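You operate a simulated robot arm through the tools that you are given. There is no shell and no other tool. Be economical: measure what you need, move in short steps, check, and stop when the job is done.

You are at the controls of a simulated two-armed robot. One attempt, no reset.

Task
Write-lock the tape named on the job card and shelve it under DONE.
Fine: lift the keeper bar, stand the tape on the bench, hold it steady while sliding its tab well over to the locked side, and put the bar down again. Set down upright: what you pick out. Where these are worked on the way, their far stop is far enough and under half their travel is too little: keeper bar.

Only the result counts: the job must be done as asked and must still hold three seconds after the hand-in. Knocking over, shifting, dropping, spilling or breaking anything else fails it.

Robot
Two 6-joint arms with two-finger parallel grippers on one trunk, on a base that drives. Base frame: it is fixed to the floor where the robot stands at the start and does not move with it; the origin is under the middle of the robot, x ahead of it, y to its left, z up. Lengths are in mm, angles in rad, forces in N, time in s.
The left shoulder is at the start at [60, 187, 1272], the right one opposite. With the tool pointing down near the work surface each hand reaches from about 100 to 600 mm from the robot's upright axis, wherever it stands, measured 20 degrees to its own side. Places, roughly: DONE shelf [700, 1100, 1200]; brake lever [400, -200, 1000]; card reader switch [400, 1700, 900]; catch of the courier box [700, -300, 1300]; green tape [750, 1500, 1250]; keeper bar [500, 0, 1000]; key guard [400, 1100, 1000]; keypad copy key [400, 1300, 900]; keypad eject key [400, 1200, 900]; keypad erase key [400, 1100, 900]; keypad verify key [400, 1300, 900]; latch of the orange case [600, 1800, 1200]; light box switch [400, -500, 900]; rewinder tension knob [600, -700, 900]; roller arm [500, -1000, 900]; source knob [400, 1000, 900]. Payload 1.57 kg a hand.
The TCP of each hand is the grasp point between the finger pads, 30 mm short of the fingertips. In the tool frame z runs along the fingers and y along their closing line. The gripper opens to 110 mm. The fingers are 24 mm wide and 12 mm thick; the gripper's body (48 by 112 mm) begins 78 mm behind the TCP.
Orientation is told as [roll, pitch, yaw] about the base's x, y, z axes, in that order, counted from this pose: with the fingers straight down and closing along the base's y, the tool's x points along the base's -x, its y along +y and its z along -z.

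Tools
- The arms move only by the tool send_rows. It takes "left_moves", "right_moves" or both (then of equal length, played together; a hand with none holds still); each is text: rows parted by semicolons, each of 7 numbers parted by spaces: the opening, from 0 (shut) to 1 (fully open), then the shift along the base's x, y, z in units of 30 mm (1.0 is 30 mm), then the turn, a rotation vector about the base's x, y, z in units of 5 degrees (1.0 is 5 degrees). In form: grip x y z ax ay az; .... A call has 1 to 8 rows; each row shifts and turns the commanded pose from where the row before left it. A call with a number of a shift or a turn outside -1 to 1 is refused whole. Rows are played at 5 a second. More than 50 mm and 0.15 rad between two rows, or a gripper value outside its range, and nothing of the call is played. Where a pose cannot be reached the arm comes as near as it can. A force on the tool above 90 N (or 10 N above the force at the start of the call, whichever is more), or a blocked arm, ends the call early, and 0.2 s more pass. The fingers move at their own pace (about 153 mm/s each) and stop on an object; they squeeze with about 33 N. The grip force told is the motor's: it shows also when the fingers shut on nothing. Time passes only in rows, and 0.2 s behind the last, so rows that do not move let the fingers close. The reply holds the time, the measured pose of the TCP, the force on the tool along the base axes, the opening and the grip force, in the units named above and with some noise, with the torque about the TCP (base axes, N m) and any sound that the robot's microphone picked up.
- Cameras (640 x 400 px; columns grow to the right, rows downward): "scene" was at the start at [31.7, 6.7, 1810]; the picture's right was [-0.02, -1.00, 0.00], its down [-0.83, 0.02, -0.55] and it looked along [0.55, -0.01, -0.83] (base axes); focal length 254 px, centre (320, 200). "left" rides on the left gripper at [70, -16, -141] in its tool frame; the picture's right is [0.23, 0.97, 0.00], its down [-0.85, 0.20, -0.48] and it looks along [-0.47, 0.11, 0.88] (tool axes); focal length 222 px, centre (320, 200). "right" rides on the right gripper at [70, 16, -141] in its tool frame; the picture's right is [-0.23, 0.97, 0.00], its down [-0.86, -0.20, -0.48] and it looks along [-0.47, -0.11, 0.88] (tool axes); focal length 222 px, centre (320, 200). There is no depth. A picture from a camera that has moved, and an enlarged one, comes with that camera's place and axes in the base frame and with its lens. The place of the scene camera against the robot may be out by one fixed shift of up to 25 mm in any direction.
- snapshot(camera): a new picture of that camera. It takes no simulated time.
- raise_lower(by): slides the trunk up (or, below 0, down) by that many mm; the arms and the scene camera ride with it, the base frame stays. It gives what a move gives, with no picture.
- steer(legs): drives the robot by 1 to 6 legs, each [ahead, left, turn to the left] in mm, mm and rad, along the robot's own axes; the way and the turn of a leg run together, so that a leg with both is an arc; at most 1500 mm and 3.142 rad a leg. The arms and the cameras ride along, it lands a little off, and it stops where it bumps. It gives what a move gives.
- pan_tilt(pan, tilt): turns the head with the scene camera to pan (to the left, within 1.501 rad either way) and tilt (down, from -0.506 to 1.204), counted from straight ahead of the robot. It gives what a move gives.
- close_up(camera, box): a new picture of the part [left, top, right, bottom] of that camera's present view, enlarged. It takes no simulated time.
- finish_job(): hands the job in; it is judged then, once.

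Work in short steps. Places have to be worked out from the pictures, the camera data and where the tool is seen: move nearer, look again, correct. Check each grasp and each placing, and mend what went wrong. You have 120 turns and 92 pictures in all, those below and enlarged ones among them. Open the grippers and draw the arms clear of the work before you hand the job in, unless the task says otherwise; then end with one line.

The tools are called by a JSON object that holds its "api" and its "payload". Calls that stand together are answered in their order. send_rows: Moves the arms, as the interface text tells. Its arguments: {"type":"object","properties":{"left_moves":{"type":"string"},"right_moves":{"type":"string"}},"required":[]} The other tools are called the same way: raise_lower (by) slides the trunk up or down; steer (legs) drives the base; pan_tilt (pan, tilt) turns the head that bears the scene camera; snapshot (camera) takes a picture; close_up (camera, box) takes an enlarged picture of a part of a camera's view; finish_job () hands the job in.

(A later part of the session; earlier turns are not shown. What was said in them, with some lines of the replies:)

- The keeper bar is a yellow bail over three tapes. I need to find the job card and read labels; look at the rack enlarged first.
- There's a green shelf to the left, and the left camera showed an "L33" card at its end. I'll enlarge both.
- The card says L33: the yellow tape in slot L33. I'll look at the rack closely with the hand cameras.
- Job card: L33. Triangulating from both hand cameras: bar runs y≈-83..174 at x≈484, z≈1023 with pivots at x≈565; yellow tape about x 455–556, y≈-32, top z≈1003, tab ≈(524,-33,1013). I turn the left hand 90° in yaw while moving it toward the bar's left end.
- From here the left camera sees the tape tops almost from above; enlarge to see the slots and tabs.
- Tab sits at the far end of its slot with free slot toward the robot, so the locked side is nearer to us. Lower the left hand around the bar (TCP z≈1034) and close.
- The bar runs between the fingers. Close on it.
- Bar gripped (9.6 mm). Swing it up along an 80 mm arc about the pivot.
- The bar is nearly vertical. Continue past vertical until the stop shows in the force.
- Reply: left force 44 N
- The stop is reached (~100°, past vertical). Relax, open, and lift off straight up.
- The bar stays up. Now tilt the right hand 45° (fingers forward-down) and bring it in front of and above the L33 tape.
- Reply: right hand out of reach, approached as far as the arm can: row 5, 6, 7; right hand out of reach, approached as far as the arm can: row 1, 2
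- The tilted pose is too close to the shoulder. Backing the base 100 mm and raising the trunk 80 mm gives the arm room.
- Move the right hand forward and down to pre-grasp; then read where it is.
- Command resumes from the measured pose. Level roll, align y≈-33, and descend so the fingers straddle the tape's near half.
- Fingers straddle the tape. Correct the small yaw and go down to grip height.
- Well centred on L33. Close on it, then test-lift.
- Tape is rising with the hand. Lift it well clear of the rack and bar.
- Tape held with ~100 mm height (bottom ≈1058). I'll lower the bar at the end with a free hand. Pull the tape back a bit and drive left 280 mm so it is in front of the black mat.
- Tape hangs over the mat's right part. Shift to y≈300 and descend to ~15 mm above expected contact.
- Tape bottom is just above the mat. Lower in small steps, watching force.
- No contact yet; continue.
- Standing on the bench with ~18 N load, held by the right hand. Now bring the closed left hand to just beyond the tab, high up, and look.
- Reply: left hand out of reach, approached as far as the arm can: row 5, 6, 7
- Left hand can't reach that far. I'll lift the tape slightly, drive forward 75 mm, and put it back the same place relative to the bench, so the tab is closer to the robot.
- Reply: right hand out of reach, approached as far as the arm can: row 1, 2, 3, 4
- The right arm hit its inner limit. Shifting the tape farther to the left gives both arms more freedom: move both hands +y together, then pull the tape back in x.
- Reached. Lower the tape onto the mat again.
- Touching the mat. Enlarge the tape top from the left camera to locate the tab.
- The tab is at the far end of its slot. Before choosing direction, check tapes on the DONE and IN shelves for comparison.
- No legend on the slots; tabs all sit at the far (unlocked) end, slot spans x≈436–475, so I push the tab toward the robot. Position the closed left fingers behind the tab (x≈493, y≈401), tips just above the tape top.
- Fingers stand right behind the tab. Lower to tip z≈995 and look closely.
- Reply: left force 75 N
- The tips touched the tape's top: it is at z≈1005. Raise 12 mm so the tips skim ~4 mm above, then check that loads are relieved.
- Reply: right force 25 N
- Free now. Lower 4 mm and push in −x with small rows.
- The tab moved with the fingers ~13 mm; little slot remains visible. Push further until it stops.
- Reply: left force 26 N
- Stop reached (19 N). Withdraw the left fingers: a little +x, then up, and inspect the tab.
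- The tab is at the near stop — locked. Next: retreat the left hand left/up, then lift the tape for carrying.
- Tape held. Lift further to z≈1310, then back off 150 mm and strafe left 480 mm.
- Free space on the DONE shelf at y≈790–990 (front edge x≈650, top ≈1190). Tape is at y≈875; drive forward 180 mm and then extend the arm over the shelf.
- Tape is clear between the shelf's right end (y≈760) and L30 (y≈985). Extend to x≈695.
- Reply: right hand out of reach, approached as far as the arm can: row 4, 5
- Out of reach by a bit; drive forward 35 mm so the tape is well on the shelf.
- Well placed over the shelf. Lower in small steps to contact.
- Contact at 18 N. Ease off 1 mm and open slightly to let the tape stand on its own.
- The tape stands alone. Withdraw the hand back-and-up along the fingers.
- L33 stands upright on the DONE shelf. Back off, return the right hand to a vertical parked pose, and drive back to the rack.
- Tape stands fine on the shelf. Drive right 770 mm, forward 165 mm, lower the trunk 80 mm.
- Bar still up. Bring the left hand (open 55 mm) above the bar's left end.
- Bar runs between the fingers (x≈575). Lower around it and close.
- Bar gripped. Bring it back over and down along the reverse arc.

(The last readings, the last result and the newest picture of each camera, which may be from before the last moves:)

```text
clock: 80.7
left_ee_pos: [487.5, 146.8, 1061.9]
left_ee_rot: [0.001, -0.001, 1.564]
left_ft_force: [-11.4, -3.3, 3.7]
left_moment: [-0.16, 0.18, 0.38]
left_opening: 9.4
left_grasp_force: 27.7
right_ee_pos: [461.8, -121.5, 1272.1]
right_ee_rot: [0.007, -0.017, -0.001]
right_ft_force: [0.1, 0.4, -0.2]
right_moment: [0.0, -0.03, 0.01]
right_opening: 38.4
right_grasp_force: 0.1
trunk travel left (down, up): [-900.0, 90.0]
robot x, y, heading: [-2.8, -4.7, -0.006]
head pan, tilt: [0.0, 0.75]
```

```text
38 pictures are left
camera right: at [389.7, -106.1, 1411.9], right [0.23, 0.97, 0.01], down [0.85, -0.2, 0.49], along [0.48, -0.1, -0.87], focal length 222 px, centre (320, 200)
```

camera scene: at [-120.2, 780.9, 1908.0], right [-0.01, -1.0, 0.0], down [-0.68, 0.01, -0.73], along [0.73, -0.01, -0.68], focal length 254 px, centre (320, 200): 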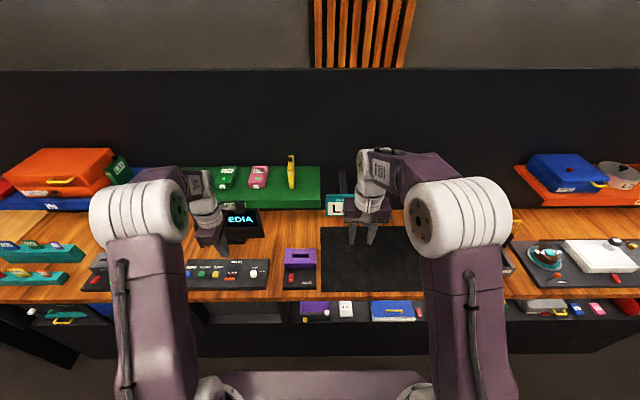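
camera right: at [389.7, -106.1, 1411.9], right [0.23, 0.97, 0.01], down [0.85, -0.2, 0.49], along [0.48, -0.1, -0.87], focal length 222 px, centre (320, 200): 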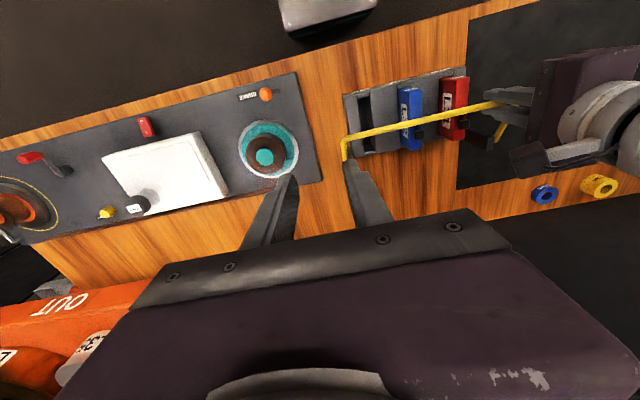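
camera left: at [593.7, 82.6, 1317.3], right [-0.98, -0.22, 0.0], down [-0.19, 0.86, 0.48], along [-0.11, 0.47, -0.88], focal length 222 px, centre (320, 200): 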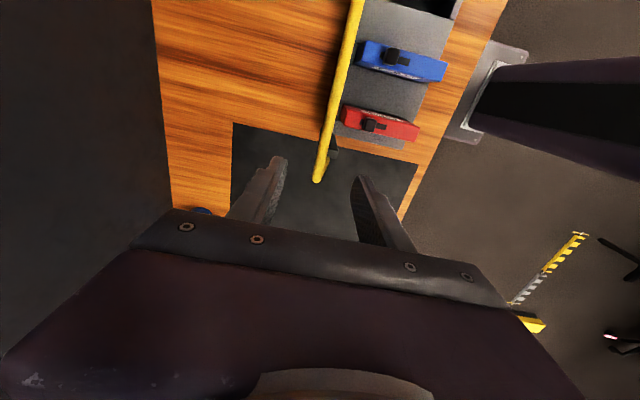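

Nearly down; last ~25 mm.

{"api": "send_rows", "payload": {"left_moves": "0 -0.12 0 -0.45 0 0 0;0 -0.05 0 -0.4 0 0 0;0 0 0 0 0 0 0"}}

{"api": "send_rows", "payload": {"left_moves": "0 0 0 -0.15 0 0 0;0 0 0 0 0 0 0"}}

```text
clock: 81.5
left_ee_pos: [479.9, 147.8, 1038.8]
left_ee_rot: [0.002, -0.002, 1.564]
left_ft_force: [-20.8, -8.0, 1.6]
left_moment: [-0.23, 0.06, 0.38]
left_opening: 9.3
left_grasp_force: 27.7
right_ee_pos: [460.8, -122.2, 1273.3]
right_ee_rot: [0.01, -0.019, -0.002]
right_ft_force: [-0.2, -0.7, -0.4]
right_moment: [0.03, 0.01, -0.05]
right_opening: 38.5
right_grasp_force: 0.1
trunk travel left (down, up): [-900.0, 90.0]
robot x, y, heading: [-2.1, -4.3, -0.003]
head pan, tilt: [0.0, 0.75]
```

```text
clock: 82.1
left_ee_pos: [479.8, 148.1, 1033.6]
left_ee_rot: [0.002, -0.005, 1.565]
left_ft_force: [-25.9, -9.6, 1.0]
left_moment: [-0.25, 0.08, 0.44]
left_opening: 9.5
left_grasp_force: 27.7
right_ee_pos: [460.2, -123.9, 1272.9]
right_ee_rot: [0.01, -0.021, 0.0]
right_ft_force: [-0.2, 0.3, 0.6]
right_moment: [-0.01, 0.02, 0.02]
right_opening: 38.5
right_grasp_force: 0.1
trunk travel left (down, up): [-900.0, 90.0]
robot x, y, heading: [-4.9, -5.0, -0.006]
head pan, tilt: [0.0, 0.75]
```

Check the bar closely from the right camera, and the left finger's clearance to the red tape.

{"api": "close_up", "payload": {"camera": "right", "box": [330, 60, 530, 190]}}

{"api": "close_up", "payload": {"camera": "left", "box": [180, 40, 440, 240]}}

```text
3.08 times, centred on (430, 125) of right
camera zoom: at [387.2, -107.6, 1412.6], right [0.23, 0.97, 0.01], down [0.84, -0.2, 0.49], along [0.48, -0.1, -0.87], focal length 684 px, centre (-18, 431)
```

zoom: 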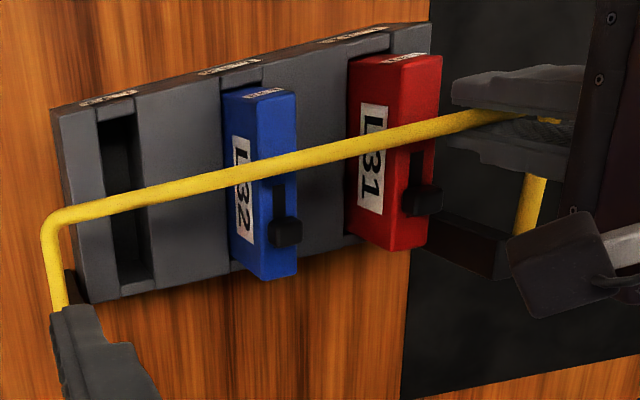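

```text
2.00 times, centred on (310, 140) of left
camera zoom: at [497.3, 77.9, 1174.9], right [-0.98, -0.22, 0.0], down [-0.19, 0.85, 0.48], along [-0.11, 0.47, -0.88], focal length 444 px, centre (340, 320)
```

zoom: 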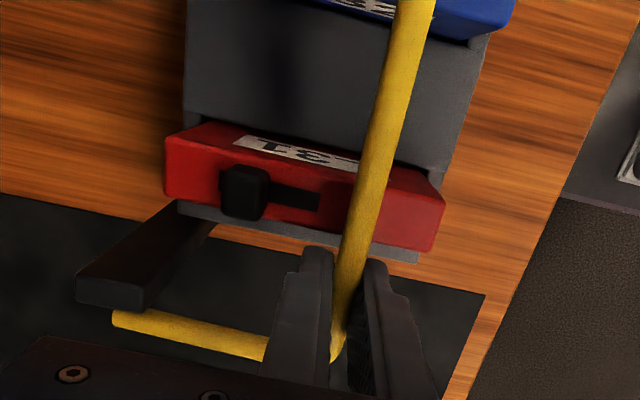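

Bar looks at its original place. Press down another few mm to find the stop.

{"api": "send_rows", "payload": {"left_moves": "0 0.2 0.1 -0.15 0 0 0;0 0 0 0 0 0 0"}}

{"api": "send_rows", "payload": {"left_moves": "0 0.2 0 -0.15 0 0 0;0 0 0 0 0 0 0"}}

```text
clock: 82.7
left_ee_pos: [481.0, 149.0, 1029.9]
left_ee_rot: [0.011, -0.006, 1.565]
left_ft_force: [-39.9, -21.6, 0.8]
left_moment: [-0.07, 0.12, 0.52]
left_opening: 9.5
left_grasp_force: 27.8
right_ee_pos: [455.7, -126.0, 1273.9]
right_ee_rot: [0.01, -0.023, 0.0]
right_ft_force: [0.7, -0.6, 0.1]
right_moment: [-0.01, 0.01, 0.01]
right_opening: 38.5
right_grasp_force: 0.1
trunk travel left (down, up): [-900.0, 90.0]
robot x, y, heading: [-4.3, -5.3, -0.002]
head pan, tilt: [0.0, 0.75]
```

```text
clock: 83.3
left_ee_pos: [479.9, 149.6, 1025.2]
left_ee_rot: [0.017, -0.006, 1.563]
left_ft_force: [-56.2, -20.6, 0.0]
left_moment: [-0.19, 0.16, 0.46]
left_opening: 9.9
left_grasp_force: 28.4
right_ee_pos: [453.9, -125.2, 1275.9]
right_ee_rot: [0.011, -0.025, -0.002]
right_ft_force: [0.3, -0.5, -1.0]
right_moment: [0.01, 0.0, 0.0]
right_opening: 38.5
right_grasp_force: 0.1
trunk travel left (down, up): [-900.0, 90.0]
robot x, y, heading: [-1.7, -8.1, -0.006]
head pan, tilt: [0.0, 0.75]
```

Side load built up from my x shift; relax it (−x, −y) and look.

{"api": "send_rows", "payload": {"left_moves": "0 -0.4 -0.1 0 0 0 0;0 -0.2 -0.1 0 0 0 0;0 0 0 0 0 0 0"}}

{"api": "close_up", "payload": {"camera": "left", "box": [180, 40, 440, 240]}}

{"api": "close_up", "payload": {"camera": "right", "box": [330, 60, 530, 190]}}

```text
clock: 84.1
left_ee_pos: [480.3, 148.9, 1023.8]
left_ee_rot: [-0.005, -0.001, 1.566]
left_ft_force: [-14.1, 10.3, 8.4]
left_moment: [0.69, 0.1, 0.34]
left_opening: 9.2
left_grasp_force: 28.0
right_ee_pos: [462.1, -118.2, 1273.3]
right_ee_rot: [0.006, -0.018, -0.002]
right_ft_force: [-0.8, -1.6, 0.0]
right_moment: [0.02, -0.01, -0.01]
right_opening: 38.5
right_grasp_force: 0.1
trunk travel left (down, up): [-900.0, 90.0]
robot x, y, heading: [-5.5, -0.1, -0.005]
head pan, tilt: [0.0, 0.75]
```

```text
2.00 times, centred on (310, 140) of left
camera zoom: at [496.0, 79.9, 1166.6], right [-0.98, -0.22, 0.0], down [-0.2, 0.86, 0.48], along [-0.1, 0.47, -0.88], focal length 444 px, centre (340, 320)
```

zoom: 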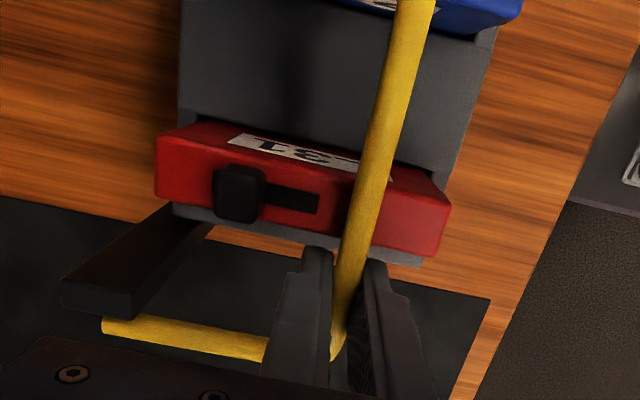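

```text
3.08 times, centred on (430, 125) of right
camera zoom: at [389.8, -102.3, 1412.5], right [0.23, 0.97, 0.01], down [0.85, -0.2, 0.49], along [0.48, -0.11, -0.87], focal length 684 px, centre (-18, 431)
```

zoom: 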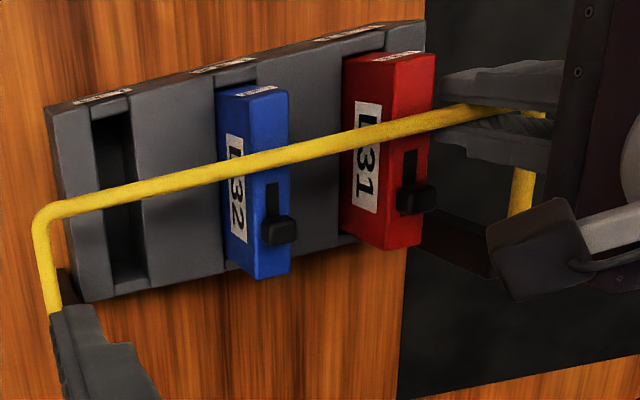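

Bar seems fully down (Fz now pushing up a little). Open and lift straight up.

{"api": "send_rows", "payload": {"left_moves": "0.3 0 0 0 0 0 0;0.4 0 0 0 0 0 0;0.4 0 0.1 0 0 0 0;0.4 0 0 0.6 0 0 0;0.4 0 0 0.9 0 0 0;0.4 0 0 0.9 0 0 0;0.4 0 0.3 0.9 0 0 0;0.4 0 0.9 0.9 0 0 0"}}

{"api": "send_rows", "payload": {"left_moves": "0.4 0 0.9 0.5 0 0 0;0.4 -0.5 0.9 0.5 0 0 0;0.4 -0.5 0.9 0.5 0 0 0;0.4 0 0 0 0 0 0"}}

{"api": "close_up", "payload": {"camera": "right", "box": [330, 60, 530, 190]}}

{"api": "close_up", "payload": {"camera": "left", "box": [160, 0, 480, 200]}}

{"api": "snapshot", "payload": {"camera": "scene"}}

```text
clock: 85.9
left_ee_pos: [480.5, 186.9, 1149.9]
left_ee_rot: [0.001, 0.001, 1.564]
left_ft_force: [-0.7, 0.2, 0.4]
left_moment: [-0.04, -0.01, -0.01]
left_opening: 43.8
left_grasp_force: 0.0
right_ee_pos: [464.2, -119.0, 1271.8]
right_ee_rot: [0.006, -0.016, -0.001]
right_ft_force: [-0.6, -0.6, 0.6]
right_moment: [-0.03, -0.01, -0.04]
right_opening: 38.6
right_grasp_force: 0.0
trunk travel left (down, up): [-900.0, 90.0]
robot x, y, heading: [-2.7, -4.9, -0.01]
head pan, tilt: [0.0, 0.75]
```

```text
clock: 86.9
left_ee_pos: [451.7, 269.0, 1194.4]
left_ee_rot: [0.002, -0.002, 1.564]
left_ft_force: [0.1, -0.2, -0.4]
left_moment: [0.02, 0.02, -0.02]
left_opening: 44.0
left_grasp_force: 0.1
right_ee_pos: [467.0, -122.4, 1271.5]
right_ee_rot: [0.007, -0.013, -0.002]
right_ft_force: [0.6, -0.4, -0.2]
right_moment: [0.03, -0.01, 0.03]
right_opening: 38.5
right_grasp_force: 0.1
trunk travel left (down, up): [-900.0, 90.0]
robot x, y, heading: [1.6, -6.3, -0.006]
head pan, tilt: [0.0, 0.75]
```

```text
3.08 times, centred on (430, 125) of right
camera zoom: at [394.5, -105.6, 1410.6], right [0.23, 0.97, 0.01], down [0.85, -0.2, 0.49], along [0.48, -0.1, -0.87], focal length 684 px, centre (-18, 431)
```

zoom: 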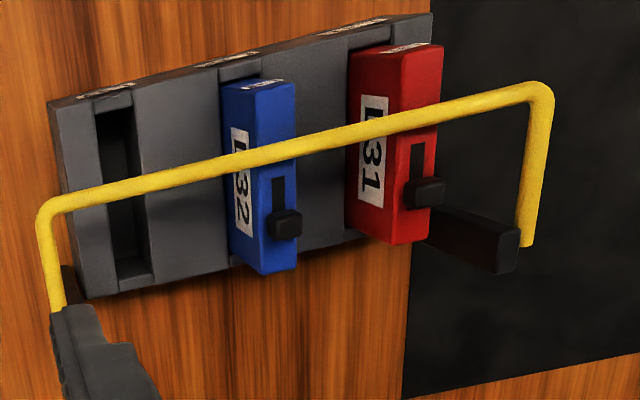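

```text
2.00 times, centred on (320, 100) of left
camera zoom: at [468.4, 199.0, 1335.7], right [-0.98, -0.22, 0.0], down [-0.19, 0.86, 0.48], along [-0.11, 0.47, -0.88], focal length 444 px, centre (320, 400)
```

zoom: 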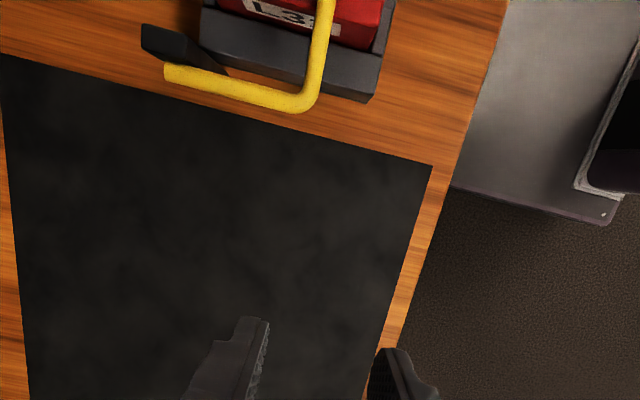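

```text
31 pictures are left
camera scene: at [42.3, 3.5, 1828.0], right [-0.01, -1.0, 0.0], down [-0.68, 0.0, -0.73], along [0.73, 0.0, -0.68], focal length 254 px, centre (320, 200)
```

scene: 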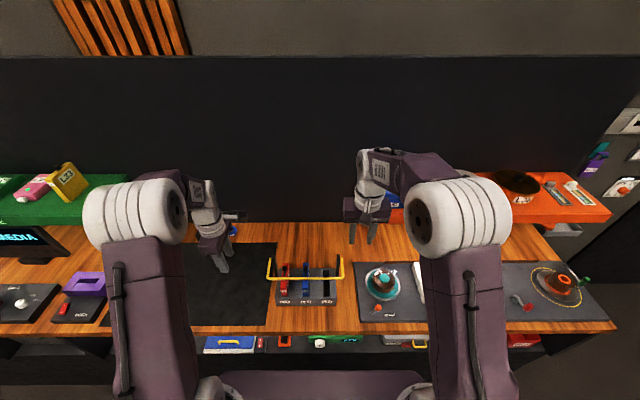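

Bar is back at its original place (corner ≈ (482,174,1023)). Final check of the tape on the shelf.

{"api": "pan_tilt", "payload": {"pan": 0.9, "tilt": 0.5}}

{"api": "snapshot", "payload": {"camera": "scene"}}

```text
clock: 88.1
left_ee_pos: [451.0, 268.9, 1194.6]
left_ee_rot: [0.0, 0.001, 1.564]
left_ft_force: [-0.8, 0.3, -0.1]
left_moment: [-0.05, 0.0, -0.02]
left_opening: 44.2
left_grasp_force: 0.0
right_ee_pos: [465.8, -121.6, 1270.8]
right_ee_rot: [0.007, -0.014, -0.002]
right_ft_force: [-0.4, -0.3, -1.0]
right_moment: [0.01, 0.01, -0.02]
right_opening: 38.3
right_grasp_force: 0.1
trunk travel left (down, up): [-900.0, 90.0]
robot x, y, heading: [-1.7, -2.8, -0.005]
head pan, tilt: [0.901, 0.499]
```

```text
30 pictures are left
camera scene: at [15.4, 75.6, 1850.0], right [0.78, -0.63, 0.0], down [-0.3, -0.37, -0.88], along [0.55, 0.68, -0.48], focal length 254 px, centre (320, 200)
```

scene: 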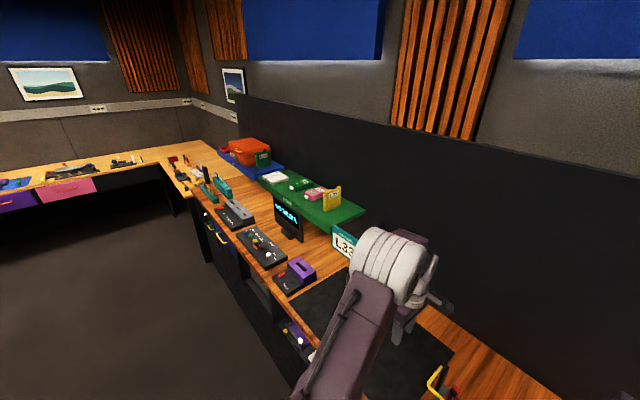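

{"api": "close_up", "payload": {"camera": "scene", "box": [250, 160, 380, 240]}}

```text
4.92 times, centred on (315, 200) of scene
camera zoom: at [15.4, 75.6, 1850.0], right [0.78, -0.63, 0.0], down [-0.3, -0.37, -0.88], along [0.55, 0.68, -0.48], focal length 1249 px, centre (345, 200)
```

zoom: 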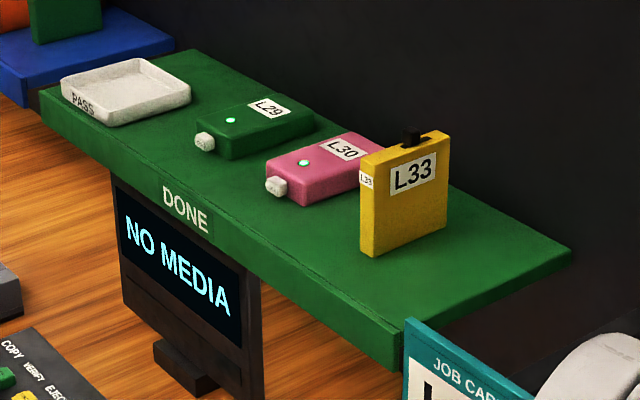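

L33 stands upright under DONE with its tab slid over, the bar is down, both hands are open and clear. Handing in.

{"api": "finish_job", "payload": {}}

```text
The job is handed in.
```

I write-locked tape L33 and stood it upright on the DONE shelf, then put the keeper bar back down. The slot has no lock marking, so I took the near end of the tab's travel as the locked side, because every rack tape had its tab at the far end. Nothing else looked disturbed in the last pictures.
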